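You operate a simulated robot arm through the tools that you are given. There is no shell and no other tool. Be economical: measure what you need, move in short steps, check, and stop when the job is done.

The job below is to be done with a simulated robot arm. You get a single attempt, and the scene is never put back.

TASK
Clamp the key in the jig, sand off its old glue with the fine block, then free it.
Fine: blue knob to HOLD, later to FREE; it stays in the jig, bar up; block back. What is to be rubbed or washed off counts as gone when no trace of it is left.

It is judged by the outcome, as a careful person would: the job done as asked, and still so three seconds after it is handed in. It fails if anything else is knocked over, pushed out of place, dropped, spilled or broken.

THE ROBOT
A 5-joint arm with a two-finger parallel gripper, fixed in place. Base frame: the origin is at the foot of the arm, x ahead of it, y to its left, z up; the work surface is at about z = 0. Units: m, degrees, N and s.
With the tool pointing down near the work surface it reaches from about 0.26 to 0.6 m from the base axis. Its first joint turns from -66.0 to 66.0 degrees. The tool tilts only in the upright plane through the base axis and itself; it spins freely about its own axis. Payload 1.57 kg.
Tool frame: the origin (TCP) lies between the finger pads and is the grasp point; the fingertips stand 0.03 m ahead of it; z points along the fingers, y is the line along which they close. Largest opening 0.08 m; finger width 0.017, thickness 0.012; the body of the gripper, 0.04 by 0.082 m, starts 0.08 m behind the TCP.
Orientation is that of the tool frame in the base frame, as a unit quaternion [x, y, z, w]. With the fingers straight down and closing along the base's y, the tool's x points along the base's -x, its y along +y and its z along -z.

THE INTERFACE
- The arm moves only by the tool send_rows. Its arguments are lists of equal length, an entry for each row: "xyz": the shift along the base's x, y, z in m, a list of three; "dr": the turn, a rotation vector about the base's x, y, z in degrees, a list of three; "jaw": the opening, from 0 (shut) to 1 (fully open). In form: {"xyz": [[dx, dy, dz], ...], "dr": [[rx, ry, rz], ...], "jaw": [jaw, ...]}. A call has 1 to 20 rows; each row shifts and turns the commanded pose from where the row before left it. A row lasts 0.2 s, in which the tool goes at most 0.05 m and 8.6 degrees; a call with a longer step from one row to the next is refused whole, and so is a gripper value outside its range. A pose out of reach is approached as far as the arm can. The call stops where the force on the tool passes 40 N (or 10 N more than at its start, if that is more) or the arm is blocked; 0.2 s more then pass. Each finger travels about 0.153 m/s and halts on what it meets, pressing with about 28 N; the grip force reading is that of the motor and also rises with nothing between the fingers. The clock runs only during rows and for 0.2 s after the last one: add rows that do not move to give the fingers time. The reply holds the time, the measured pose of the TCP, the force on the tool along the base axes, the opening and the grip force, in the units named above and with some noise, with the torque about the TCP (base axes, N m) and any sound that the robot's microphone picked up.
- Cameras (640 x 400 px; columns grow to the right, rows downward): "scene" is fixed at [0.0339, 0.3843, 0.5363]; the picture's right is [-0.81, -0.59, 0.00], its down [-0.27, 0.36, -0.89] and it looks along [0.53, -0.72, -0.45] (base axes); focal length 343 px, centre (320, 200). "wrist" rides on the gripper at [0.072, -0.007, -0.122] in the tool frame; the picture's right is [0.09, 1.00, 0.00], its down [-0.84, 0.08, -0.54] and it looks along [-0.54, 0.05, 0.84] (tool axes); focal length 238 px, centre (320, 200).
- snapshot(camera): a new picture of that camera. No time passes.
- probe_pixels(camera, pixels): for up to 12 pixels [column, row] of the newest picture of that camera ("zoom" is the newest enlarged one), the place [x, y, z] in the base frame of the surface seen there, good to about 0.003 m. No time passes.
- zoom(camera, box): a new picture of the part [left, top, right, bottom] of that camera's present view, enlarged. No time passes.
- finish_job(): hands the job in; it is judged then, once.

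Work in short steps. Measure before you move; look again where a grasp or a placing could have gone wrong, and mend it. You have 80 turns and 38 pictures in all, those below and enlarged ones among them. Open the gripper and draw the arm clear of the work before you hand the job in, unless the task says otherwise; then end with one line.

The tools are called after "Call:" as name(argument=value, ...) on one line, values as JSON. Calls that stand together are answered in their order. send_rows: Moves the arm, as the interface text tells. Its arguments: {"type":"object","properties":{"xyz":{"type":"array","items":{"type":"array","items":{"type":"number"}}},"dr":{"type":"array","items":{"type":"array","items":{"type":"number"}}},"jaw":{"type":"array","items":{"type":"number"}}},"required":["xyz","dr","jaw"]} The other tools are called the same way: snapshot (camera) takes a picture; probe_pixels (camera, pixels) gives the place of the surface under pixels of a picture; zoom (camera, box) takes an enlarged picture of a part of a camera's view; finish_job () hands the job in.

At the start:

```text
time: 0.0
eef_pos: [0.3387, -0.1257, 0.3551]
tool_rot: [0.0, 1.0, 0.0, 0.0]
contact_force: [-0.6, -0.2, 0.1]
ft_torque: [-0.01, 0.0, 0.0]
width: 0.0801
finger_force: 0.1
```

scene: 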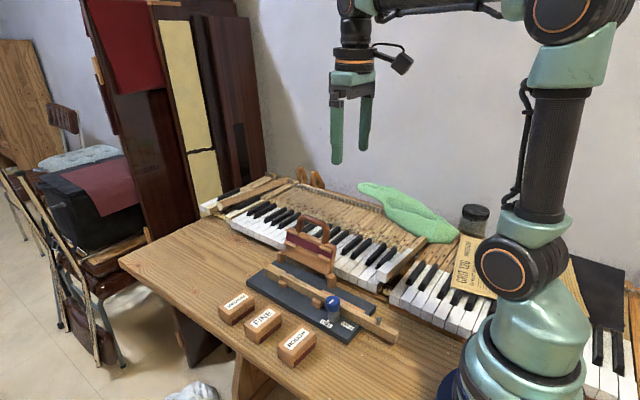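
wrist: 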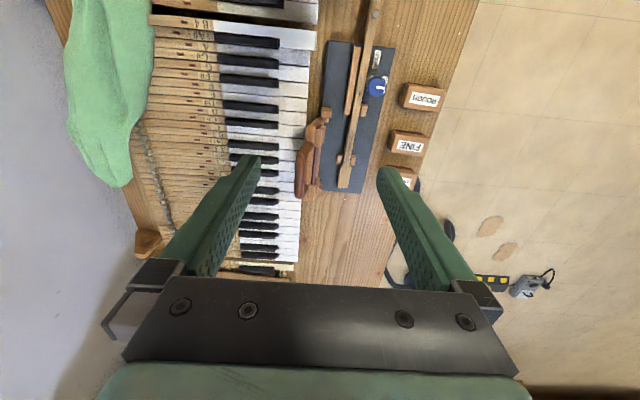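

I start by enlarging the jig area in both views to understand its parts.

Call:
zoom(camera="scene", box=[200, 200, 420, 375])

Call:
zoom(camera="wrist", box=[280, 0, 480, 210])

```text
2.29 times, centred on (310, 288) of scene
```

zoom: 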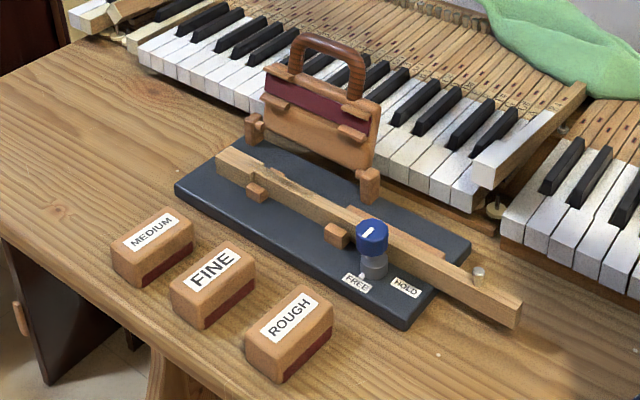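

```text
1.90 times, centred on (380, 105) of wrist
```

zoom: 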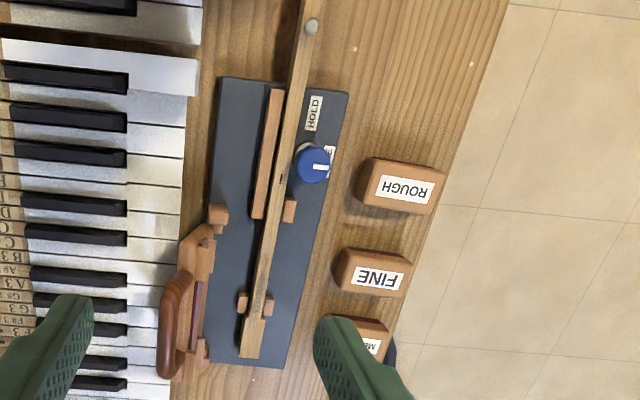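

The key lies in the jig, with a hinged bar with a handle standing behind it. I measure the main points in the scene view and look closer at the key.

Call:
zoom(camera="scene", box=[255, 205, 355, 290])

Call:
probe_pixels(camera="wrist", pixels=[[377, 86], [376, 60], [382, 75], [408, 145], [390, 145], [425, 147], [345, 185], [368, 80], [374, 8], [300, 180], [326, 115], [330, 185]])

Call:
zoom(camera="scene", box=[305, 280, 405, 345])

```text
4.71 times, centred on (305, 248) of scene
```

zoom: 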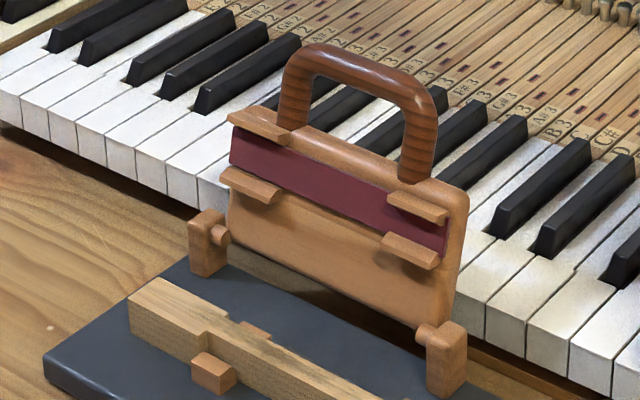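

```text
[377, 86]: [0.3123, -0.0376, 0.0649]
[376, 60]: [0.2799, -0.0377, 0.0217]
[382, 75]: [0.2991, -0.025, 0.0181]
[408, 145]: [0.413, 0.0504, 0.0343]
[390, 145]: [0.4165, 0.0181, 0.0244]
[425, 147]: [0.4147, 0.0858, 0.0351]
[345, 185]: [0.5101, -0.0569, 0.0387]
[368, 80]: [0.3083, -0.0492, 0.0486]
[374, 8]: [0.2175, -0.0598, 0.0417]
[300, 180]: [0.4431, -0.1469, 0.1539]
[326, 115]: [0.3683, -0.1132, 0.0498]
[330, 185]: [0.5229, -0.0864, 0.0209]
```

```text
6.15 times, centred on (355, 312) of scene
```

zoom: 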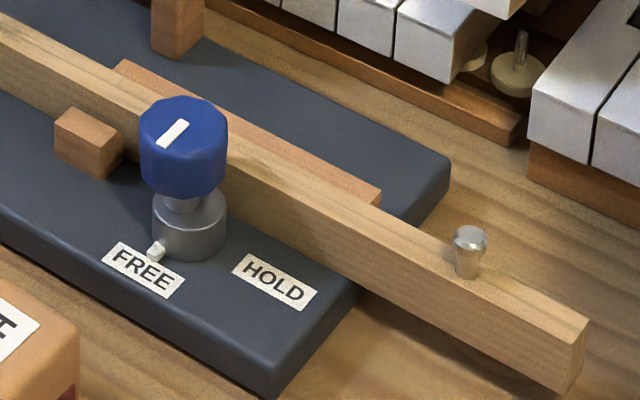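

I move to a closer viewpoint above the jig to see the key's glue.

Call:
send_rows(xyz=[[0, 0.02, -0.03], [0, 0.02, -0.03], [0.0, 0.03, -0.03], [0, 0.03, -0.01], [0, 0, 0]], dr=[[0, 0, 0], [0, 0, 0], [0, 0, 0], [0, 0, 0], [0, 0, 0]], jaw=[1, 1, 1, 1, 1])

Call:
zoom(camera="wrist", box=[200, 0, 440, 200])

```text
time: 1.2
eef_pos: [0.3403, -0.023, 0.2543]
tool_rot: [0.0, 1.0, 0.0, -0.001]
contact_force: [0.7, 0.4, 0.2]
ft_torque: [0.02, 0.03, -0.01]
width: 0.0798
finger_force: 0.1
```

```text
2.00 times, centred on (320, 100) of wrist
```

zoom: 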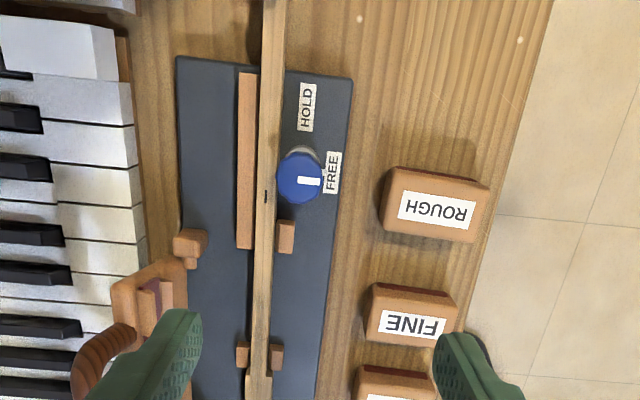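

Key top is at zoom columns 250-280; I zoom in on it to find the glue and measure.

Call:
zoom(camera="wrist", box=[290, 80, 370, 210])

Call:
zoom(camera="scene", box=[260, 250, 345, 310])

```text
3.08 times, centred on (330, 145) of wrist
```

zoom: 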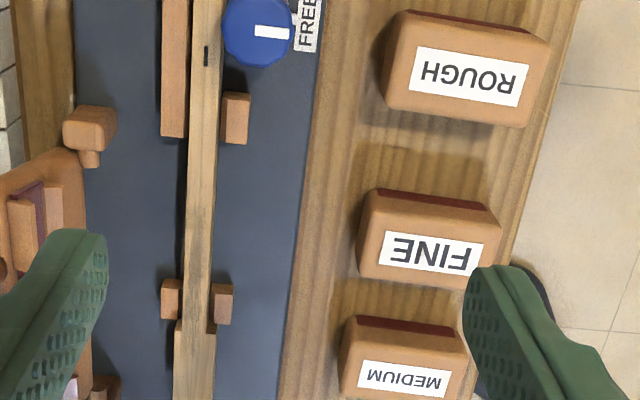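

```text
6.67 times, centred on (302, 280) of scene
```

zoom: 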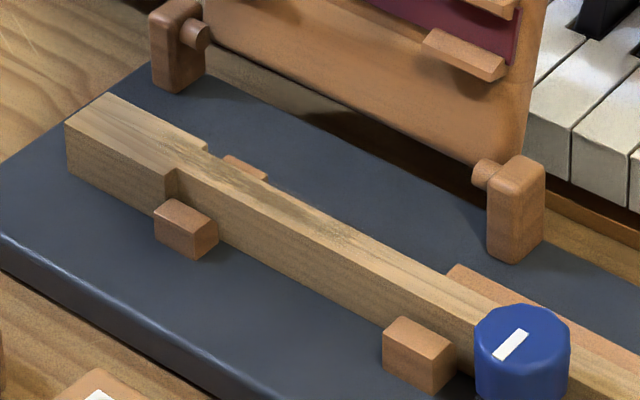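

The glue looks like the grayish rough stain on the key top from about zoom (180,150) to (350,240). I probe along it, and the blocks/knob.

Call:
probe_pixels(camera="zoom", pixels=[[185, 155], [220, 172], [280, 205], [340, 235], [390, 265], [440, 290], [185, 212], [425, 340], [110, 120], [512, 335], [245, 165], [515, 175]])

Call:
snapshot(camera="wrist")

```text
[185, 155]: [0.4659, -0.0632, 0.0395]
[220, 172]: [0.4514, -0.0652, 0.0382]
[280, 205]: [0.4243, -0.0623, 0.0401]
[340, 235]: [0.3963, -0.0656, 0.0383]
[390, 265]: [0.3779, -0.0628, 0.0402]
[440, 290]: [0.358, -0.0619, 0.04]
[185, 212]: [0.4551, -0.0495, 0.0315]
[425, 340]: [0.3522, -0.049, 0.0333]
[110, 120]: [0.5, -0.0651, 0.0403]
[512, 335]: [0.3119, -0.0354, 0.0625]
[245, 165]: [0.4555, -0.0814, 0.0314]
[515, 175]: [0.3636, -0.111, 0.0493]
```

```text
28 pictures are left
```

wrist: 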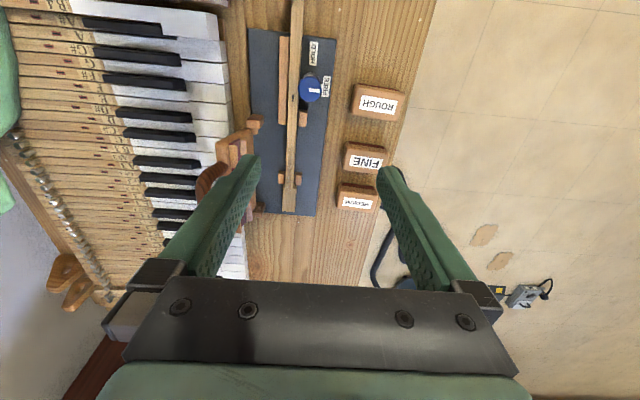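

Key top is at z≈0.040, y≈-0.064. I measure the knob (wrist 310,90) and the FINE block (365,157) precisely in the zoomed view.

Call:
zoom(camera="wrist", box=[280, 60, 400, 210])

Call:
zoom(camera="scene", box=[215, 285, 355, 375])

```text
2.67 times, centred on (340, 135) of wrist
```

zoom: 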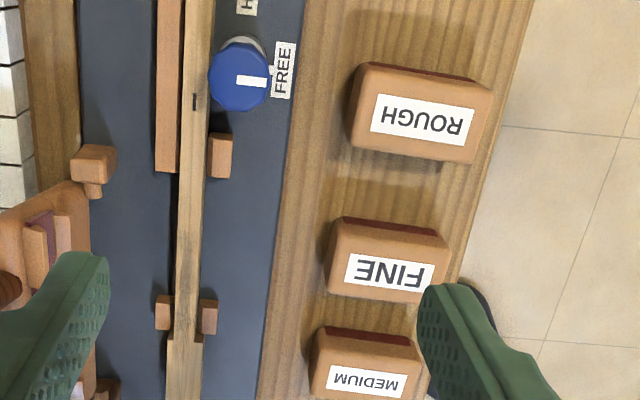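

```text
4.44 times, centred on (285, 330) of scene
```

zoom: 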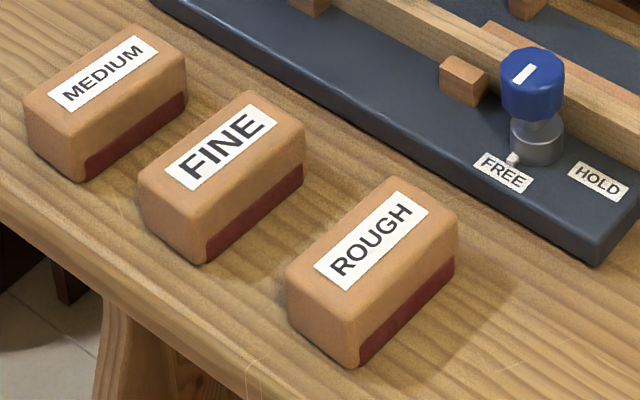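

Call:
probe_pixels(camera="zoom", pixels=[[220, 145], [145, 178], [250, 95], [300, 130], [198, 218], [200, 255], [533, 70], [532, 112], [505, 95], [562, 95], [536, 140], [150, 210]])

Call:
probe_pixels(camera="wrist", pixels=[[310, 90], [346, 150], [383, 160], [365, 170], [365, 146], [365, 190], [375, 106], [303, 90], [318, 90], [310, 80], [310, 99], [365, 158]])

```text
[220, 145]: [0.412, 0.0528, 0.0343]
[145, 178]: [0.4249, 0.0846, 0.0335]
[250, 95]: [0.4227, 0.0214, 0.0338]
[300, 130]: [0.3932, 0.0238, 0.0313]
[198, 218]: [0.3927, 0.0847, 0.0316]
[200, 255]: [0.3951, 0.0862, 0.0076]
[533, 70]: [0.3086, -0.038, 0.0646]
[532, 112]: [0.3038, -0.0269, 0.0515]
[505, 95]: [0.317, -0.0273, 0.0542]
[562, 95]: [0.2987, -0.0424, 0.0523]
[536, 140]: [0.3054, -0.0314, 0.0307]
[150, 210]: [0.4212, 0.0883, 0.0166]
```

```text
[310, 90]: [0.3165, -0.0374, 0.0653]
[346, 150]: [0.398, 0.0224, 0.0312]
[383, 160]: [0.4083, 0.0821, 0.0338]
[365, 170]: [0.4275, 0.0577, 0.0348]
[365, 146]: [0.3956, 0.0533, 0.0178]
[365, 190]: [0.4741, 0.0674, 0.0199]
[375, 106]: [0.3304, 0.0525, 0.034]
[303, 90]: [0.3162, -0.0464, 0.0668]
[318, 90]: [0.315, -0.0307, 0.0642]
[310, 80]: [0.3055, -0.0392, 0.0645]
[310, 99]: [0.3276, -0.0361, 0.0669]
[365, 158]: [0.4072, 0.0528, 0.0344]
```

Knob centre ≈ (0.310, -0.037), top z 0.065, radius ~0.012; the pointer faces +y (FREE) and HOLD is toward -x, so +90° about z. I spin the tool -90° and approach above the knob.

Call:
send_rows(xyz=[[-0.003, -0.0014, -0.012], [-0.003, -0.0014, -0.012], [-0.003, -0.0014, -0.012], [-0.003, -0.0014, -0.012], [-0.003, -0.0014, -0.012], [-0.003, -0.0014, -0.012], [-0.003, -0.0014, -0.012], [-0.003, -0.0014, -0.012], [-0.003, -0.0014, -0.012], [-0.003, -0.0014, -0.006], [0, 0, 0], [0, 0, 0]], dr=[[0, 0, -8.2], [0, 0, -8.2], [0, 0, -8.2], [0, 0, -8.2], [0, 0, -8.2], [0, 0, -8.2], [0, 0, -8.2], [0, 0, -8.2], [0, 0, -8.2], [0, 0, -8.2], [0, 0, -8], [0, 0, 0]], jaw=[0.7, 0.7, 0.7, 0.7, 0.7, 0.7, 0.7, 0.7, 0.7, 0.7, 0.7, 0.7])

Call:
snapshot(camera="wrist")

```text
time: 3.8
eef_pos: [0.3092, -0.0404, 0.1404]
tool_rot: [0.707, 0.707, 0.0, 0.0]
contact_force: [-0.6, -0.2, 0.1]
ft_torque: [0.0, 0.01, 0.02]
width: 0.056
finger_force: 0.1
```

```text
25 pictures are left
```

wrist: 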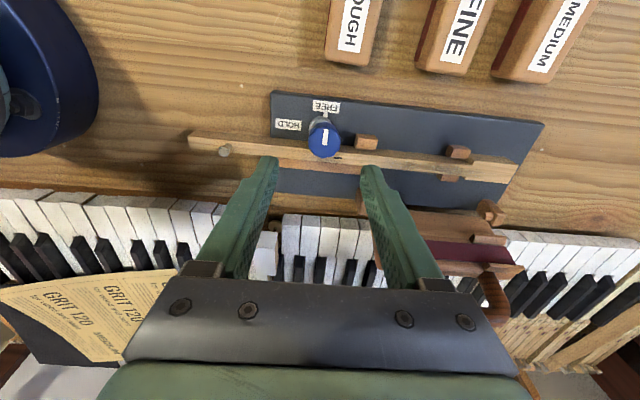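

The knob is at (323,140) in this view; I probe its centre and edges again from this side.

Call:
probe_pixels(camera="wrist", pixels=[[324, 138], [311, 138], [337, 138], [324, 125], [324, 150], [324, 156]])

```text
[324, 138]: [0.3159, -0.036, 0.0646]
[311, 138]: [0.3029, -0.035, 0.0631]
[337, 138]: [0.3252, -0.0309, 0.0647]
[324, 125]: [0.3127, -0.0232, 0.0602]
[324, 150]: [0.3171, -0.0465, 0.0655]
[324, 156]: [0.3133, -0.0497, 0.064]
```

Centre ≈ (0.314, -0.0365). I descend so the TCP is at z 0.075 (tips 0.045, above the key top) and close.

Call:
send_rows(xyz=[[0.005, 0.003, -0.02], [0, 0, -0.02], [0, 0, -0.02], [0, 0, -0.006], [0, 0, 0]], dr=[[0, 0, 0], [0, 0, 0], [0, 0, 0], [0, 0, 0], [0, 0, 0]], jaw=[0.7, 0.7, 0.7, 0.7, 0.7])

Call:
send_rows(xyz=[[0, 0, 0], [0, 0, 0], [0, 0, 0], [0, 0, 0]], dr=[[0, 0, 0], [0, 0, 0], [0, 0, 0], [0, 0, 0]], jaw=[0.5, 0.4, 0.3, 0.2])

```text
time: 5.0
eef_pos: [0.3124, -0.0378, 0.0738]
tool_rot: [0.708, 0.706, 0.001, -0.001]
contact_force: [-0.2, 0.1, 0.5]
ft_torque: [-0.01, -0.01, -0.01]
width: 0.056
finger_force: 0.1
```

```text
time: 6.0
eef_pos: [0.3121, -0.0385, 0.0754]
tool_rot: [0.707, 0.708, -0.001, -0.002]
contact_force: [-6.4, 0.1, 3.4]
ft_torque: [0.01, 0.1, 0.03]
width: 0.028
finger_force: 28.4
```

Gripped (width 0.028) with a 6 N push along -x; I ease -1 mm in x and start turning +z.

Call:
send_rows(xyz=[[-0.001, 0, 0], [0, 0, 0], [0, 0, 0], [0, 0, 0], [0, 0, 0]], dr=[[0, 0, 0], [0, 0, 7.5], [0, 0, 7.5], [0, 0, 7.5], [0, 0, 7.5]], jaw=[0.2, 0.2, 0.2, 0.2, 0.2])

Call:
zoom(camera="scene", box=[285, 260, 385, 345])

```text
time: 7.2
eef_pos: [0.3122, -0.037, 0.0744]
tool_rot: [0.499, 0.867, 0.001, 0.0]
contact_force: [-2.5, -5.5, 0.6]
ft_torque: [-0.16, 0.12, 0.01]
width: 0.0281
finger_force: 27.8
```

```text
4.71 times, centred on (335, 302) of scene
```

zoom: 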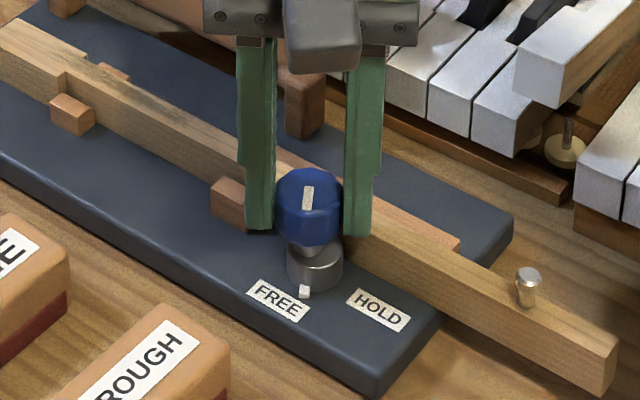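

The knob turns with the grip; the indicator moved from FREE toward HOLD. I continue to 75° and watch the torque.

Call:
send_rows(xyz=[[0, 0, 0], [0, 0, 0], [0, 0, 0], [0, 0, 0], [0, 0, 0], [0, 0, 0]], dr=[[0, 0, 7.5], [0, 0, 7.5], [0, 0, 7.5], [0, 0, 7.5], [0, 0, 7.5], [0, 0, 7.5]], jaw=[0.2, 0.2, 0.2, 0.2, 0.2, 0.2])

Call:
zoom(camera="scene", box=[285, 260, 385, 345])

```text
time: 8.6
eef_pos: [0.3116, -0.0377, 0.0758]
tool_rot: [0.129, 0.992, 0.0, 0.0]
contact_force: [1.3, 0.4, 0.7]
ft_torque: [0.17, 0.28, 0.03]
width: 0.0279
finger_force: 27.7
```

```text
4.71 times, centred on (335, 302) of scene
```

zoom: 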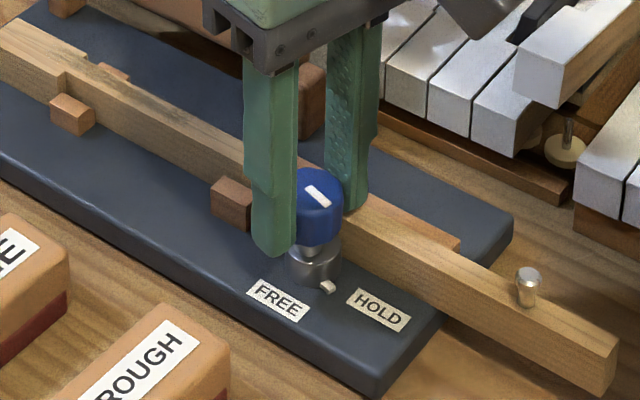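

The pointer is nearly at HOLD at 75°. I turn the last 15° and check torque and sound.

Call:
send_rows(xyz=[[0, 0, 0], [0, 0, 0], [0, 0, 0], [0, 0, 0]], dr=[[0, 0, 5], [0, 0, 5], [0, 0, 5], [0, 0, 0]], jaw=[0.2, 0.2, 0.2, 0.2])

Call:
zoom(camera="scene", box=[285, 260, 385, 345])

```text
time: 9.6
eef_pos: [0.312, -0.038, 0.0748]
tool_rot: [-0.002, 1.0, 0.0, -0.001]
contact_force: [-6.8, 1.7, 0.0]
ft_torque: [0.04, -0.2, -0.11]
width: 0.0282
finger_force: 28.4
```

```text
4.71 times, centred on (335, 302) of scene
```

zoom: 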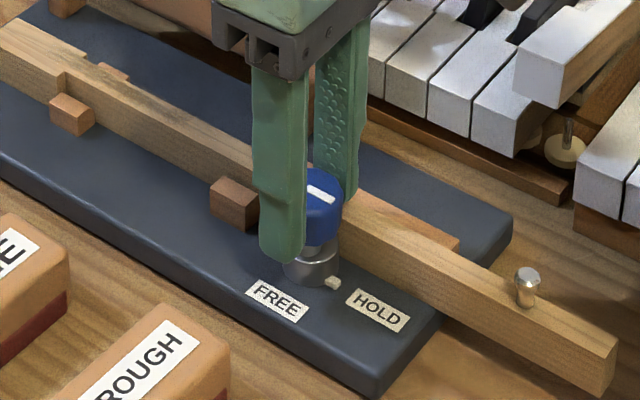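

Torque rose slightly (-0.11 N m). I press 4° more to see whether it's at its stop.

Call:
send_rows(xyz=[[0, 0, 0], [0, 0, 0]], dr=[[0, 0, 4], [0, 0, 0]], jaw=[0.2, 0.2])

```text
time: 10.2
eef_pos: [0.3123, -0.0375, 0.0762]
tool_rot: [-0.036, 0.999, 0.0, 0.0]
contact_force: [-2.6, 4.4, -0.2]
ft_torque: [-0.02, 0.2, -0.12]
width: 0.0279
finger_force: 27.7
```

I release and rise to inspect the knob.

Call:
send_rows(xyz=[[0, 0, 0], [0, 0, 0], [0, 0, 0.03], [0, 0, 0.04], [0, 0, 0.04], [0, 0, 0.02], [0, 0, 0]], dr=[[0, 0, 0], [0, 0, 0], [0, 0, 0], [0, 0, -4], [0, 0, 0], [0, 0, 0], [0, 0, 0]], jaw=[0.4, 0.6, 0.6, 0.6, 0.6, 0.6, 0.6])

Call:
zoom(camera="wrist", box=[220, 0, 440, 140])

Call:
zoom(camera="scene", box=[305, 280, 405, 345])

```text
time: 11.8
eef_pos: [0.3131, -0.0366, 0.2051]
tool_rot: [0.0, 1.0, 0.0, 0.0]
contact_force: [-0.2, -0.5, -0.2]
ft_torque: [0.02, 0.01, -0.01]
width: 0.048
finger_force: 0.0
```

```text
2.86 times, centred on (330, 70) of wrist
```

zoom: 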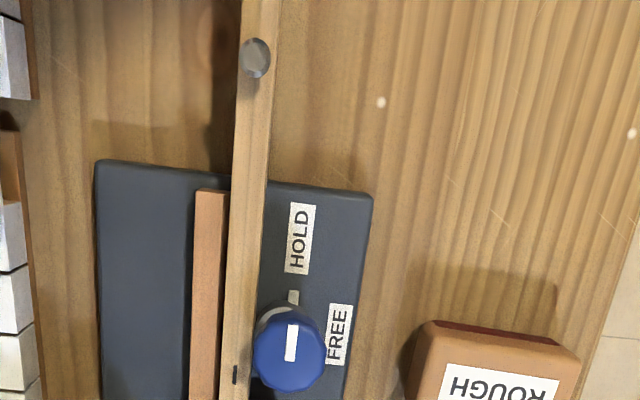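

```text
6.15 times, centred on (355, 312) of scene
```

zoom: 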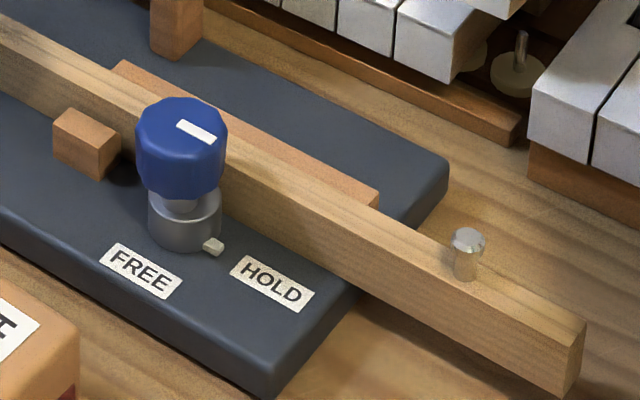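

The pointer and indicator sit at HOLD. Next I go above the FINE block, gripping it by its ends along y (67 mm), which avoids its neighbours.

Call:
send_rows(xyz=[[0.02, 0.025, 0], [0.025, 0.025, 0], [0.025, 0.02, -0.02], [0.0275, 0.02, -0.03], [0, 0, -0.035], [0, 0, 0]], dr=[[0, 0, 0], [0, 0, 0], [0, 0, 0], [0, 0, 0], [0, 0, 0], [0, 0, 0]], jaw=[1, 1, 1, 1, 1, 1])

Call:
snapshot(camera="wrist")

```text
time: 13.2
eef_pos: [0.4106, 0.0519, 0.119]
tool_rot: [0.001, 1.0, 0.0, 0.0]
contact_force: [0.0, -0.1, -0.7]
ft_torque: [0.01, -0.01, 0.03]
width: 0.0802
finger_force: 0.1
```

```text
19 pictures are left
```

wrist: 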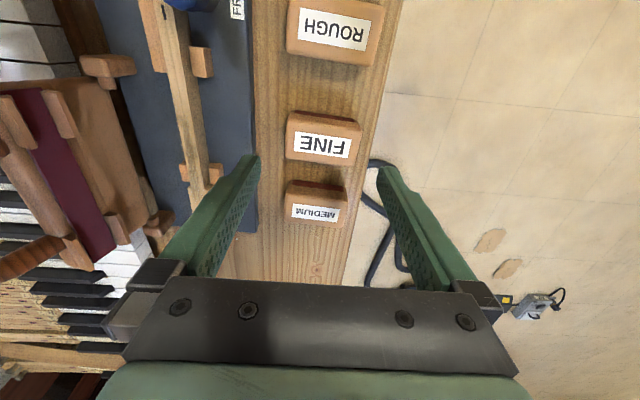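

I probe the FINE block edges from here to refine its centre, and the table edge near its right end.

Call:
probe_pixels(camera="wrist", pixels=[[290, 145], [355, 155], [325, 160], [325, 120], [292, 118], [357, 130], [366, 150], [280, 140], [265, 150], [295, 190], [372, 60], [325, 148]])

```text
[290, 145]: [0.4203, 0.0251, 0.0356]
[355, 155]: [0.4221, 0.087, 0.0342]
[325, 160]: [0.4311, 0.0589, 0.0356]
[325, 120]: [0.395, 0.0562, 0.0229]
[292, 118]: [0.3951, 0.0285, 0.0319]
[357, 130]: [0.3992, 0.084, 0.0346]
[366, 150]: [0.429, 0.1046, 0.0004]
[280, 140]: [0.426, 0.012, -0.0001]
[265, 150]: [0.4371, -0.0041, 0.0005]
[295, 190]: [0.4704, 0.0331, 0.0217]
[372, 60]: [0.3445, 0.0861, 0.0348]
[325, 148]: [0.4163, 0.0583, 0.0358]
```

Centre ≈ (0.412, 0.0555). I descend to TCP z 0.040 and close on the ends.

Call:
send_rows(xyz=[[0.0015, 0.0035, -0.02], [0, 0, -0.02], [0, 0, -0.02], [0, 0, -0.019], [0, 0, 0]], dr=[[0, 0, 0], [0, 0, 0], [0, 0, 0], [0, 0, 0], [0, 0, 0]], jaw=[1, 1, 1, 1, 1])

Call:
send_rows(xyz=[[0, 0, 0], [0, 0, 0], [0, 0, 0]], dr=[[0, 0, 0], [0, 0, 0], [0, 0, 0]], jaw=[0.85, 0.75, 0.7])

```text
time: 14.4
eef_pos: [0.4117, 0.0563, 0.0405]
tool_rot: [0.0, 1.0, 0.0, 0.0]
contact_force: [1.0, -0.4, -0.9]
ft_torque: [0.02, 0.01, 0.02]
width: 0.0798
finger_force: 0.1
```

```text
time: 15.2
eef_pos: [0.4114, 0.0567, 0.0398]
tool_rot: [0.0, 1.0, 0.0, 0.0]
contact_force: [-0.4, -0.1, 0.5]
ft_torque: [0.0, 0.03, 0.02]
width: 0.0673
finger_force: 28.2
```

Held at 0.0673 m. I lift straight up and spin -90° so the block lies along the key, moving toward y=0 above.

Call:
send_rows(xyz=[[0, 0, 0.02], [0, 0, 0.03], [0, 0, 0.03], [0, 0, 0.02], [0, 0, 0], [0, 0, 0], [0, 0, 0], [0, 0, 0], [0, 0, 0], [0, 0, 0], [0, 0, 0], [0, 0, 0], [0, 0, 0], [0, 0, 0], [0, 0, 0], [0, 0, 0]], dr=[[0, 0, 0], [0, 0, 0], [0, 0, 0], [0, 0, 0], [0, 0, -8.2], [0, 0, -8.2], [0, 0, -8.2], [0, 0, -8.2], [0, 0, -8.2], [0, 0, -8.2], [0, 0, -8.2], [0, 0, -8.2], [0, 0, -8.2], [0, 0, -8.2], [0, 0, -8], [0, 0, 0]], jaw=[0.7, 0.7, 0.7, 0.7, 0.7, 0.7, 0.7, 0.7, 0.7, 0.7, 0.7, 0.7, 0.7, 0.7, 0.7, 0.7])

Call:
snapshot(camera="scene")

Call:
snapshot(camera="wrist")

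```text
time: 18.6
eef_pos: [0.4115, 0.0566, 0.1419]
tool_rot: [0.708, 0.706, 0.0, 0.001]
contact_force: [0.9, 0.4, 0.4]
ft_torque: [-0.01, 0.0, -0.04]
width: 0.056
finger_force: 0.1
```

```text
18 pictures are left
```

scene: 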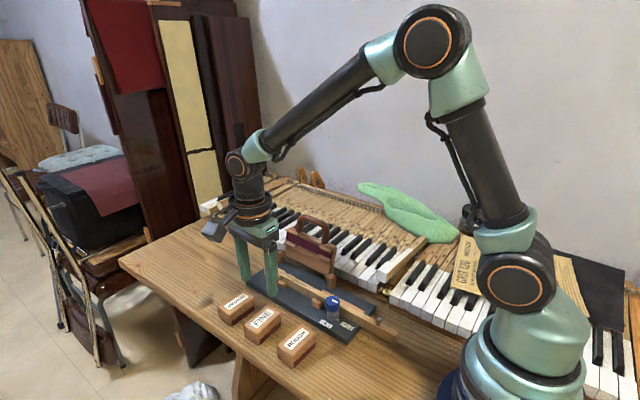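

```text
17 pictures are left
```

wrist: 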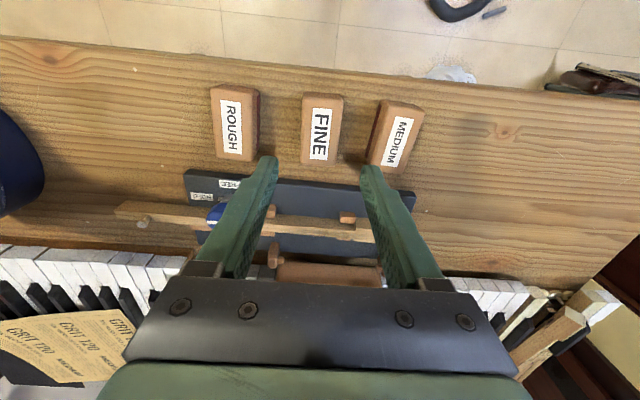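

The fingers closed to 0.056 without the block: it slipped out at the lift and is still on the table. I probe its present pose before trying again with a deeper grip.

Call:
probe_pixels(camera="wrist", pixels=[[303, 130], [340, 130], [322, 98], [322, 160], [305, 100], [340, 100], [304, 158], [336, 160], [378, 130], [258, 130], [320, 166], [372, 155]])

Call:
zoom(camera="wrist", box=[200, 70, 440, 220])

```text
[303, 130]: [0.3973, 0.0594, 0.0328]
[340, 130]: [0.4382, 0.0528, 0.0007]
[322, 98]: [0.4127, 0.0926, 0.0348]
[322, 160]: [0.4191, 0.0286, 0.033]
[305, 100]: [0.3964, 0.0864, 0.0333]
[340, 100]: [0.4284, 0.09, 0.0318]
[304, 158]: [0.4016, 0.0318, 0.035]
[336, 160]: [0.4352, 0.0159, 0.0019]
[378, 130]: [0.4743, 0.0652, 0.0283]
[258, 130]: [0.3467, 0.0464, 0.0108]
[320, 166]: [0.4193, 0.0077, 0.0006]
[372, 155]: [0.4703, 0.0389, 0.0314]
```

```text
2.67 times, centred on (320, 145) of wrist
```

zoom: 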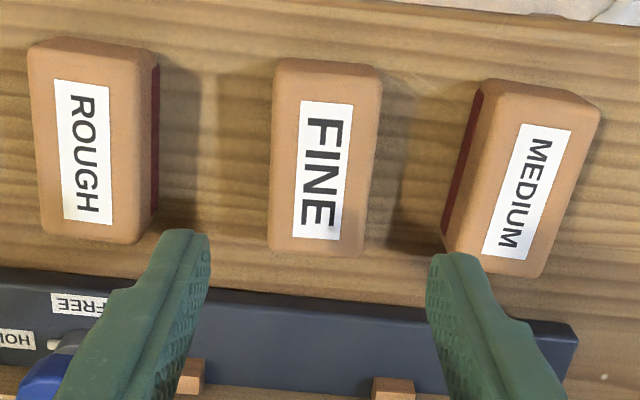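

The block sits at about (0.4145, 0.058), yaw ≈ +4°. I'll grip its flat long sides instead (width 0.036, ~21 mm gaps to neighbours): align +4°, open to 0.046, and go to just above it.

Call:
send_rows(xyz=[[0.003, 0, -0.015], [0, 0, -0.02], [0, 0, -0.02], [0, 0, -0.011], [0, 0, 0]], dr=[[0, 0, 4], [0, 0, 0], [0, 0, 0], [0, 0, 0], [0, 0, 0]], jaw=[0.575, 0.575, 0.575, 0.575, 0.575])

Call:
snapshot(camera="wrist")

```text
time: 19.8
eef_pos: [0.415, 0.0558, 0.0747]
tool_rot: [0.683, 0.731, 0.0, 0.0]
contact_force: [0.5, 0.5, 0.5]
ft_torque: [0.02, 0.02, -0.01]
width: 0.0462
finger_force: 0.0
```

```text
15 pictures are left
```

wrist: 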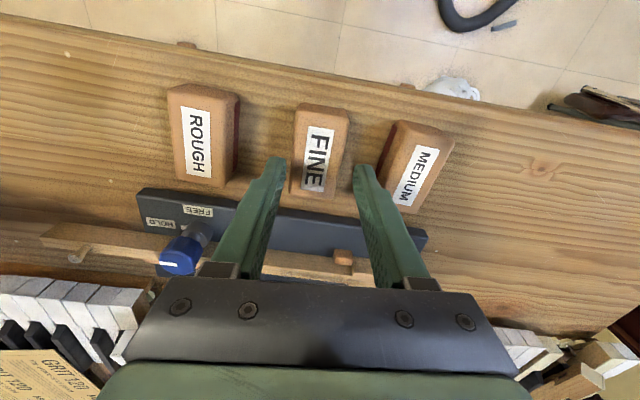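

The block seems tilted relative to the fingers now, so I check the edges with probes.

Call:
probe_pixels(camera="wrist", pixels=[[300, 110], [347, 114], [292, 185], [332, 190], [324, 107], [312, 193], [319, 150], [390, 130], [375, 170], [358, 172], [280, 165]])

```text
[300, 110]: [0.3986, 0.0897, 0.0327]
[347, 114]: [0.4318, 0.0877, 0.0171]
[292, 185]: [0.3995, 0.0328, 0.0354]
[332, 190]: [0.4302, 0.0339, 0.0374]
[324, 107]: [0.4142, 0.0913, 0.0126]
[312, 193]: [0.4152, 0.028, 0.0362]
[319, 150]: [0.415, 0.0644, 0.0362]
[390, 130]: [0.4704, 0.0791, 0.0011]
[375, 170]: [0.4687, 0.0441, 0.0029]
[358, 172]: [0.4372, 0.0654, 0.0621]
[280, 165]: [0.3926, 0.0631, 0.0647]
```

Yaw is really ≈0, centre (0.415, 0.058). I undo the 4° and descend to z 0.037, then close on the sides.

Call:
send_rows(xyz=[[0, 0.002, 0], [0, 0, -0.015], [0, 0, -0.015], [0, 0, -0.008], [0, 0, 0]], dr=[[0, 0, -4], [0, 0, 0], [0, 0, 0], [0, 0, 0], [0, 0, 0]], jaw=[0.575, 0.575, 0.575, 0.575, 0.575])

Call:
send_rows(xyz=[[0, 0, 0], [0, 0, 0], [0, 0, 0], [0, 0, 0]], dr=[[0, 0, 0], [0, 0, 0], [0, 0, 0], [0, 0, 0]], jaw=[0.45, 0.35, 0.25, 0.2])

Call:
send_rows(xyz=[[0, 0, 0.003], [0, 0, 0.006], [0, 0, 0.006], [0, 0, 0.01], [0, 0, 0.01], [0, 0, 0]], dr=[[0, 0, 0], [0, 0, 0], [0, 0, 0], [0, 0, 0], [0, 0, 0], [0, 0, 0]], jaw=[0.2, 0.2, 0.2, 0.2, 0.2, 0.2])

```text
time: 21.0
eef_pos: [0.4146, 0.0573, 0.0365]
tool_rot: [0.707, 0.707, 0.0, 0.001]
contact_force: [-0.2, 0.0, -0.2]
ft_torque: [0.0, 0.02, -0.04]
width: 0.0458
finger_force: 0.0
```

```text
time: 22.0
eef_pos: [0.4144, 0.0562, 0.0373]
tool_rot: [0.707, 0.707, 0.001, 0.0]
contact_force: [0.7, -1.2, 0.0]
ft_torque: [-0.02, 0.01, 0.01]
width: 0.0385
finger_force: 28.0
```

```text
time: 23.4
eef_pos: [0.4136, 0.0593, 0.0729]
tool_rot: [0.707, 0.707, 0.0, 0.0]
contact_force: [0.0, -0.1, -1.1]
ft_torque: [-0.04, -0.04, -0.05]
width: 0.0386
finger_force: 27.8
```

The block is held. I raise it to 0.11 and carry it over the key at (0.43, -0.05), then look.

Call:
send_rows(xyz=[[0, 0, 0.02], [0, 0, 0.02], [0, -0.02, 0], [0.003, -0.025, 0], [0.003, -0.025, 0], [0.005, -0.02, 0], [0.005, -0.017, 0], [0, 0, 0], [0, 0, 0]], dr=[[0, 0, 0], [0, 0, 0], [0, 0, 0], [0, 0, 0], [0, 0, 0], [0, 0, 0], [0, 0, 0], [0, 0, 0], [0, 0, 0]], jaw=[0.2, 0.2, 0.2, 0.2, 0.2, 0.2, 0.2, 0.2, 0.2])

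Call:
zoom(camera="scene", box=[215, 205, 375, 325])

```text
time: 25.4
eef_pos: [0.4321, -0.0487, 0.1103]
tool_rot: [0.707, 0.707, 0.001, 0.0]
contact_force: [-0.2, 0.0, -0.3]
ft_torque: [-0.01, -0.03, 0.0]
width: 0.0387
finger_force: 27.8
```

```text
3.33 times, centred on (295, 265) of scene
```

zoom: 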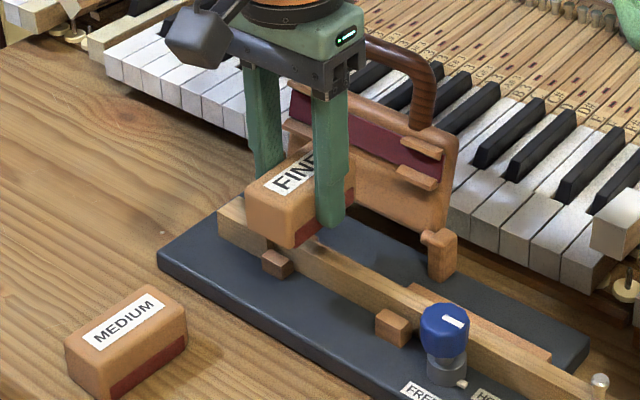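

I check how near the bar's brackets (zoom 415,145 / 410,177) and post are.

Call:
probe_pixels(camera="zoom", pixels=[[415, 148], [400, 178], [440, 230], [420, 215], [420, 60], [395, 130], [278, 250], [330, 260], [370, 285], [225, 215]])

```text
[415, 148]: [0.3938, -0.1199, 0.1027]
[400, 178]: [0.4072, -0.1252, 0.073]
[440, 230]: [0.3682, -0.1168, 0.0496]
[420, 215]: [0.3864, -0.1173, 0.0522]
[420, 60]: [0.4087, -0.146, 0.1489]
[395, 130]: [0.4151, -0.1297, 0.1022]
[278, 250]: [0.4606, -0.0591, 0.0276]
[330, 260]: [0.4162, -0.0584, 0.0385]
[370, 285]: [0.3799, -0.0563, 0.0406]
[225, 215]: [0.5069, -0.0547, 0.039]
```

Clearance is ample (bracket at y≈-0.11, block end -0.082). I descend to just above contact, then by small steps.

Call:
send_rows(xyz=[[0, -0.004, -0.015], [0, 0, -0.012], [0, 0, -0.003], [0, 0, -0.002], [0, 0, -0.001], [0, 0, -0.001], [0, 0, 0]], dr=[[0, 0, 0], [0, 0, 0], [0, 0, 0], [0, 0, 0], [0, 0, 0], [0, 0, 0], [0, 0, 0]], jaw=[0.2, 0.2, 0.2, 0.2, 0.2, 0.2, 0.2])

```text
time: 27.0
eef_pos: [0.4312, -0.0527, 0.0778]
tool_rot: [0.707, 0.708, 0.0, 0.0]
contact_force: [0.5, 0.3, -0.6]
ft_torque: [0.03, -0.01, -0.04]
width: 0.0387
finger_force: 27.8
```

Call:
send_rows(xyz=[[0, 0, -0.001], [0, 0, -0.001], [0, 0, 0]], dr=[[0, 0, 0], [0, 0, 0], [0, 0, 0]], jaw=[0.2, 0.2, 0.2])

```text
time: 27.8
eef_pos: [0.4312, -0.0532, 0.0768]
tool_rot: [0.707, 0.707, 0.001, 0.0]
contact_force: [-0.3, 0.1, 6.6]
ft_torque: [-0.02, 0.05, 0.01]
width: 0.0386
finger_force: 27.7
```

Contact at 6.6 N. I start a short stroke along the key and watch forces.

Call:
send_rows(xyz=[[0.008, 0, 0], [0.008, 0, 0], [0.008, 0, 0], [-0.008, 0, 0], [-0.008, 0, 0], [-0.008, 0, 0]], dr=[[0, 0, 0], [0, 0, 0], [0, 0, 0], [0, 0, 0], [0, 0, 0], [0, 0, 0]], jaw=[0.2, 0.2, 0.2, 0.2, 0.2, 0.2])

```text
time: 28.5
eef_pos: [0.4463, -0.051, 0.0755]
tool_rot: [0.708, 0.706, -0.004, -0.005]
contact_force: [-1.9, -0.7, 6.6]
ft_torque: [-0.02, -0.08, -0.01]
width: 0.0388
finger_force: 27.8
stopped in row 3: the force on the tool passed its limit at 42 N (the readings are from after the stop); the commanded pose is now the measured one
```

It was stopped with the block edge at x≈0.466, right at the step of the key's head, so I stay short of it. I stroke back toward -x.

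Call:
send_rows(xyz=[[-0.006, 0, 0], [-0.006, 0, 0], [-0.006, 0, 0], [-0.006, 0, 0], [-0.006, 0, 0], [-0.006, 0, 0], [-0.006, 0, 0], [-0.006, 0, 0], [0, 0, 0]], dr=[[0, 0, 0], [0, 0, 0], [0, 0, 0], [0, 0, 0], [0, 0, 0], [0, 0, 0], [0, 0, 0], [0, 0, 0], [0, 0, 0]], jaw=[0.2, 0.2, 0.2, 0.2, 0.2, 0.2, 0.2, 0.2, 0.2])

Call:
zoom(camera="scene", box=[245, 230, 365, 320])

```text
time: 30.5
eef_pos: [0.3976, -0.0531, 0.0749]
tool_rot: [0.707, 0.707, -0.004, -0.005]
contact_force: [4.1, 0.0, 9.9]
ft_torque: [-0.03, -0.32, 0.04]
width: 0.0384
finger_force: 28.0
```

```text
4.44 times, centred on (305, 275) of scene
```

zoom: 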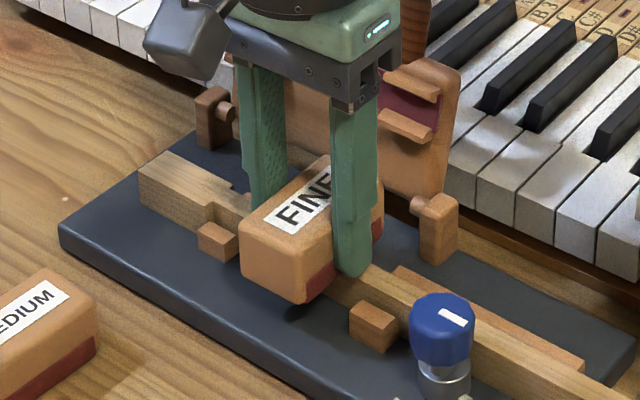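

The strokes work at ~10 N. I correct the slight 0.7° tilt and make two full strokes between x 0.398 and 0.443.

Call:
send_rows(xyz=[[0.009, 0, 0], [0.009, 0, 0], [0.009, 0, 0], [0.009, 0, 0], [0.009, 0, 0], [-0.009, 0, 0], [-0.009, 0, 0], [-0.009, 0, 0], [-0.009, 0, 0], [-0.009, 0, 0], [0.009, 0, 0], [0.009, 0, 0], [0.009, 0, 0], [0.009, 0, 0], [0.009, 0, 0], [-0.009, 0, 0], [-0.009, 0, 0], [-0.009, 0, 0], [-0.009, 0, 0], [-0.009, 0, 0]], dr=[[0, -0.6, 0], [0, 0, 0], [0, 0, 0], [0, 0, 0], [0, 0, 0], [0, 0, 0], [0, 0, 0], [0, 0, 0], [0, 0, 0], [0, 0, 0], [0, 0, 0], [0, 0, 0], [0, 0, 0], [0, 0, 0], [0, 0, 0], [0, 0, 0], [0, 0, 0], [0, 0, 0], [0, 0, 0], [0, 0, 0]], jaw=[0.2, 0.2, 0.2, 0.2, 0.2, 0.2, 0.2, 0.2, 0.2, 0.2, 0.2, 0.2, 0.2, 0.2, 0.2, 0.2, 0.2, 0.2, 0.2, 0.2])

```text
time: 34.7
eef_pos: [0.3982, -0.0526, 0.0756]
tool_rot: [0.707, 0.707, 0.0, -0.001]
contact_force: [2.0, -0.3, 4.2]
ft_torque: [0.01, -0.08, 0.0]
width: 0.0385
finger_force: 27.7
```

Force is 4 N; I press 0.5 mm more and make two more strokes, reaching a little nearer the head.

Call:
send_rows(xyz=[[0.0093, 0, -0.0006], [0.0093, 0, 0], [0.0093, 0, 0], [0.0093, 0, 0], [0.0093, 0, 0], [-0.0093, 0, 0], [-0.0093, 0, 0], [-0.0093, 0, 0], [-0.0093, 0, 0], [-0.0093, 0, 0], [0.0093, 0, 0], [0.0093, 0, 0], [0.0093, 0, 0], [0.0093, 0, 0], [0.0093, 0, 0], [-0.0093, 0, 0], [-0.0093, 0, 0], [-0.0093, 0, 0], [-0.0093, 0, 0], [-0.0093, 0, 0]], dr=[[0, 0, 0], [0, 0, 0], [0, 0, 0], [0, 0, 0], [0, 0, 0], [0, 0, 0], [0, 0, 0], [0, 0, 0], [0, 0, 0], [0, 0, 0], [0, 0, 0], [0, 0, 0], [0, 0, 0], [0, 0, 0], [0, 0, 0], [0, 0, 0], [0, 0, 0], [0, 0, 0], [0, 0, 0], [0, 0, 0]], jaw=[0.2, 0.2, 0.2, 0.2, 0.2, 0.2, 0.2, 0.2, 0.2, 0.2, 0.2, 0.2, 0.2, 0.2, 0.2, 0.2, 0.2, 0.2, 0.2, 0.2])

Call:
send_rows(xyz=[[0, 0, 0.02], [0, 0.03, 0.02], [0, 0.03, 0.01], [0, 0.03, 0], [0, 0.02, 0], [0, 0, 0]], dr=[[0, 0, 0], [0, 0, 0], [0, 0, 0], [0, 0, 0], [0, 0, 0], [0, 0, 0]], jaw=[0.2, 0.2, 0.2, 0.2, 0.2, 0.2])

Call:
zoom(camera="scene", box=[260, 250, 345, 310])

```text
time: 38.9
eef_pos: [0.3976, -0.052, 0.0748]
tool_rot: [0.707, 0.707, -0.001, -0.002]
contact_force: [-0.3, 0.5, -0.5]
ft_torque: [0.02, -0.02, -0.02]
width: 0.0385
finger_force: 27.8
```

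```text
time: 40.3
eef_pos: [0.3974, 0.0579, 0.1236]
tool_rot: [0.708, 0.706, -0.001, -0.001]
contact_force: [0.2, 0.0, -1.1]
ft_torque: [-0.02, -0.03, 0.02]
width: 0.0385
finger_force: 28.0
```

```text
6.67 times, centred on (302, 280) of scene
```

zoom: 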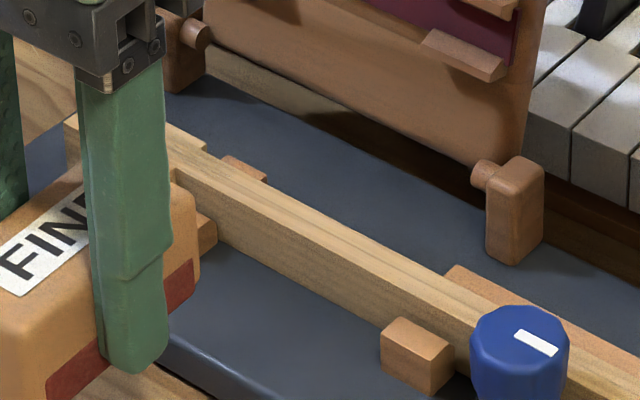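

The visible stretch is clean. I check the part near the head through the wrist camera, since the arm hides it in the scene view.

Call:
snapshot(camera="wrist")

```text
11 pictures are left
```

wrist: 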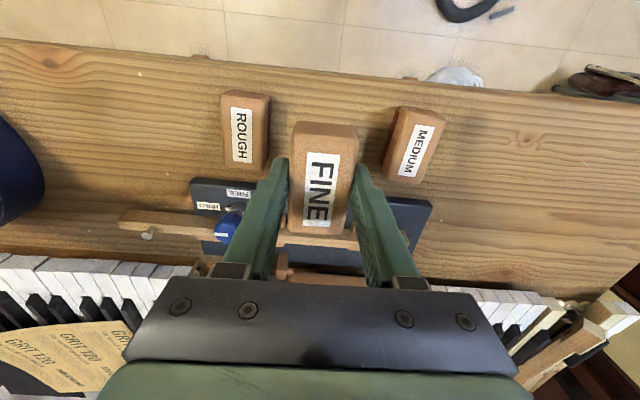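

I shift +x 6 cm (block bottom at ~0.088, above MEDIUM) to unhide the head area in the scene view.

Call:
send_rows(xyz=[[0.02, 0, 0.01], [0.025, 0.005, 0], [0.025, 0.005, 0], [0, 0, 0], [0, 0, 0]], dr=[[0, 0, 0], [0, 0, 0], [0, 0, 0], [0, 0, 0], [0, 0, 0]], jaw=[0.2, 0.2, 0.2, 0.2, 0.2])

Call:
zoom(camera="scene", box=[265, 250, 325, 292])

```text
time: 41.5
eef_pos: [0.4684, 0.0676, 0.1341]
tool_rot: [0.706, 0.708, -0.001, -0.001]
contact_force: [0.7, -0.5, -1.0]
ft_torque: [0.02, 0.01, 0.01]
width: 0.0387
finger_force: 27.7
```

```text
9.52 times, centred on (295, 271) of scene
```

zoom: 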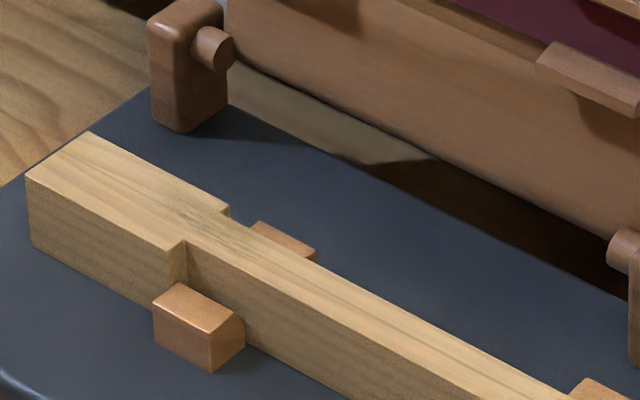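

A faint greyish trace remains near zoom (190-245, 195-240), by the head's step. I probe its place.

Call:
probe_pixels(camera="zoom", pixels=[[190, 200], [215, 220], [240, 235], [170, 190], [205, 240], [265, 245], [100, 165], [185, 225]])

```text
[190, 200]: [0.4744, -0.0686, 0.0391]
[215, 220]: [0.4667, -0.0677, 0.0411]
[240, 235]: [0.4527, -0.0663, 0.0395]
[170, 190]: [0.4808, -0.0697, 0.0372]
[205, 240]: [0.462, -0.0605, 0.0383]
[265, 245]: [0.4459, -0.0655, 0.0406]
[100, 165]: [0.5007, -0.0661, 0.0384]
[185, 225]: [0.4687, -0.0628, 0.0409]
```

The trace spans x≈0.453–0.478. I come down on the key at x 0.47 from above and stroke there.

Call:
send_rows(xyz=[[0, -0.03, 0], [0, -0.03, 0], [0, -0.03, 0], [0.001, -0.03, 0], [0, 0, -0.02], [0, 0, -0.02], [0, 0, -0.012], [0, 0, -0.004], [0, 0, 0]], dr=[[0, 0, 0], [0, 0, 0], [0, 0, 0], [0, 0, 0], [0, 0, 0], [0, 0, 0], [0, 0, 0], [0, 0, 0], [0, 0, 0]], jaw=[0.2, 0.2, 0.2, 0.2, 0.2, 0.2, 0.2, 0.2, 0.2])

Call:
send_rows(xyz=[[0, 0, -0.001], [0, 0, -0.001], [0, 0, 0]], dr=[[0, 0, 0], [0, 0, 0], [0, 0, 0]], jaw=[0.2, 0.2, 0.2])

```text
time: 43.5
eef_pos: [0.4683, -0.0528, 0.078]
tool_rot: [0.707, 0.707, 0.0, -0.001]
contact_force: [-0.7, 0.5, -0.3]
ft_torque: [-0.04, -0.02, 0.01]
width: 0.0386
finger_force: 28.0
```

```text
time: 44.3
eef_pos: [0.4689, -0.052, 0.0761]
tool_rot: [0.707, 0.708, -0.001, -0.001]
contact_force: [-0.4, 0.5, -1.2]
ft_torque: [-0.01, -0.03, -0.03]
width: 0.0388
finger_force: 27.7
```

Call:
send_rows(xyz=[[0, 0, -0.0007], [0, 0, -0.0007], [0, 0, 0]], dr=[[0, 0, 0], [0, 0, 0], [0, 0, 0]], jaw=[0.2, 0.2, 0.2])

```text
time: 45.1
eef_pos: [0.4694, -0.0511, 0.0749]
tool_rot: [0.707, 0.707, -0.001, -0.002]
contact_force: [0.2, 0.0, -1.3]
ft_torque: [-0.01, 0.02, 0.0]
width: 0.0384
finger_force: 28.1
```

Call:
send_rows(xyz=[[0, 0, -0.0006], [0, 0, -0.0006], [0, 0, 0]], dr=[[0, 0, 0], [0, 0, 0], [0, 0, 0]], jaw=[0.2, 0.2, 0.2])

```text
time: 45.9
eef_pos: [0.4709, -0.0526, 0.074]
tool_rot: [0.707, 0.707, -0.001, -0.001]
contact_force: [-0.7, -0.6, 2.5]
ft_torque: [0.03, 0.01, 0.01]
width: 0.0385
finger_force: 28.2
```

Contact at z 0.074. I press 0.7 mm more and stroke gently between x 0.458 and 0.482.

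Call:
send_rows(xyz=[[0, 0, -0.0007], [-0.006, 0, 0], [-0.006, 0, 0], [0.006, 0, 0], [0.006, 0, 0], [0.006, 0, 0], [0.006, 0, 0], [-0.006, 0, 0], [-0.006, 0, 0], [-0.006, 0, 0], [-0.006, 0, 0]], dr=[[0, 0, 0], [0, 0, 0], [0, 0, 0], [0, 0, 0], [0, 0, 0], [0, 0, 0], [0, 0, 0], [0, 0, 0], [0, 0, 0], [0, 0, 0], [0, 0, 0]], jaw=[0.2, 0.2, 0.2, 0.2, 0.2, 0.2, 0.2, 0.2, 0.2, 0.2, 0.2])

```text
time: 48.3
eef_pos: [0.4604, -0.0521, 0.0732]
tool_rot: [0.707, 0.707, 0.002, 0.002]
contact_force: [7.6, 0.9, 17.6]
ft_torque: [0.02, -0.25, 0.0]
width: 0.0387
finger_force: 27.6
```

Force is 17.6 N; I ease up 0.3 mm, do two more strokes here, then one long sweep toward x 0.40 and back.

Call:
send_rows(xyz=[[0.006, 0, 0.0003], [0.006, 0, 0], [0.006, 0, 0], [0.006, 0, 0], [-0.006, 0, 0], [-0.006, 0, 0], [-0.006, 0, 0], [-0.006, 0, 0], [0.006, 0, 0], [0.006, 0, 0], [0.006, 0, 0], [0.006, 0, 0], [-0.009, 0, 0], [-0.009, 0, 0], [-0.009, 0, 0], [-0.009, 0, 0], [-0.009, 0, 0], [-0.009, 0, 0], [-0.009, 0, 0], [-0.009, 0, 0]], dr=[[0, 0, 0], [0, 0, 0], [0, 0, 0], [0, 0, 0], [0, 0, 0], [0, 0, 0], [0, 0, 0], [0, 0, 0], [0, 0, 0], [0, 0, 0], [0, 0, 0], [0, 0, 0], [0, 0, 0], [0, 0, 0], [0, 0, 0], [0, 0, 0], [0, 0, 0], [0, 0, 0], [0, 0, 0], [0, 0, 0]], jaw=[0.2, 0.2, 0.2, 0.2, 0.2, 0.2, 0.2, 0.2, 0.2, 0.2, 0.2, 0.2, 0.2, 0.2, 0.2, 0.2, 0.2, 0.2, 0.2, 0.2])

Call:
send_rows(xyz=[[0, 0, 0.02], [0, 0.03, 0.02], [0.01, 0.03, 0.015], [0.02, 0.03, 0.0], [0.025, 0.02, 0], [0.01, 0, 0], [0, 0, 0]], dr=[[0, 0, 0], [0, 0, 0], [0, 0, 0], [0, 0, 0], [0, 0, 0], [0, 0, 0], [0, 0, 0]], jaw=[0.2, 0.2, 0.2, 0.2, 0.2, 0.2, 0.2])

Call:
zoom(camera="scene", box=[265, 250, 325, 292])

```text
time: 52.5
eef_pos: [0.4095, -0.0533, 0.0739]
tool_rot: [0.707, 0.707, -0.001, 0.0]
contact_force: [-0.4, 0.6, -1.0]
ft_torque: [0.04, 0.01, -0.01]
width: 0.0387
finger_force: 27.7
```

```text
time: 54.1
eef_pos: [0.4748, 0.0577, 0.1295]
tool_rot: [0.707, 0.707, -0.001, 0.0]
contact_force: [-0.3, -0.9, -1.3]
ft_torque: [0.01, 0.02, -0.01]
width: 0.0385
finger_force: 28.2
```

```text
9.52 times, centred on (295, 271) of scene
```

zoom: 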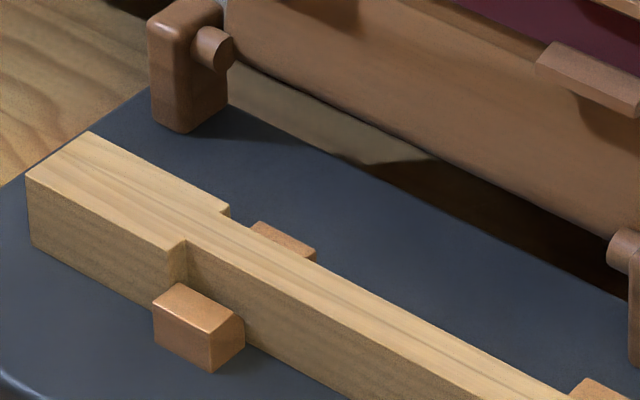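

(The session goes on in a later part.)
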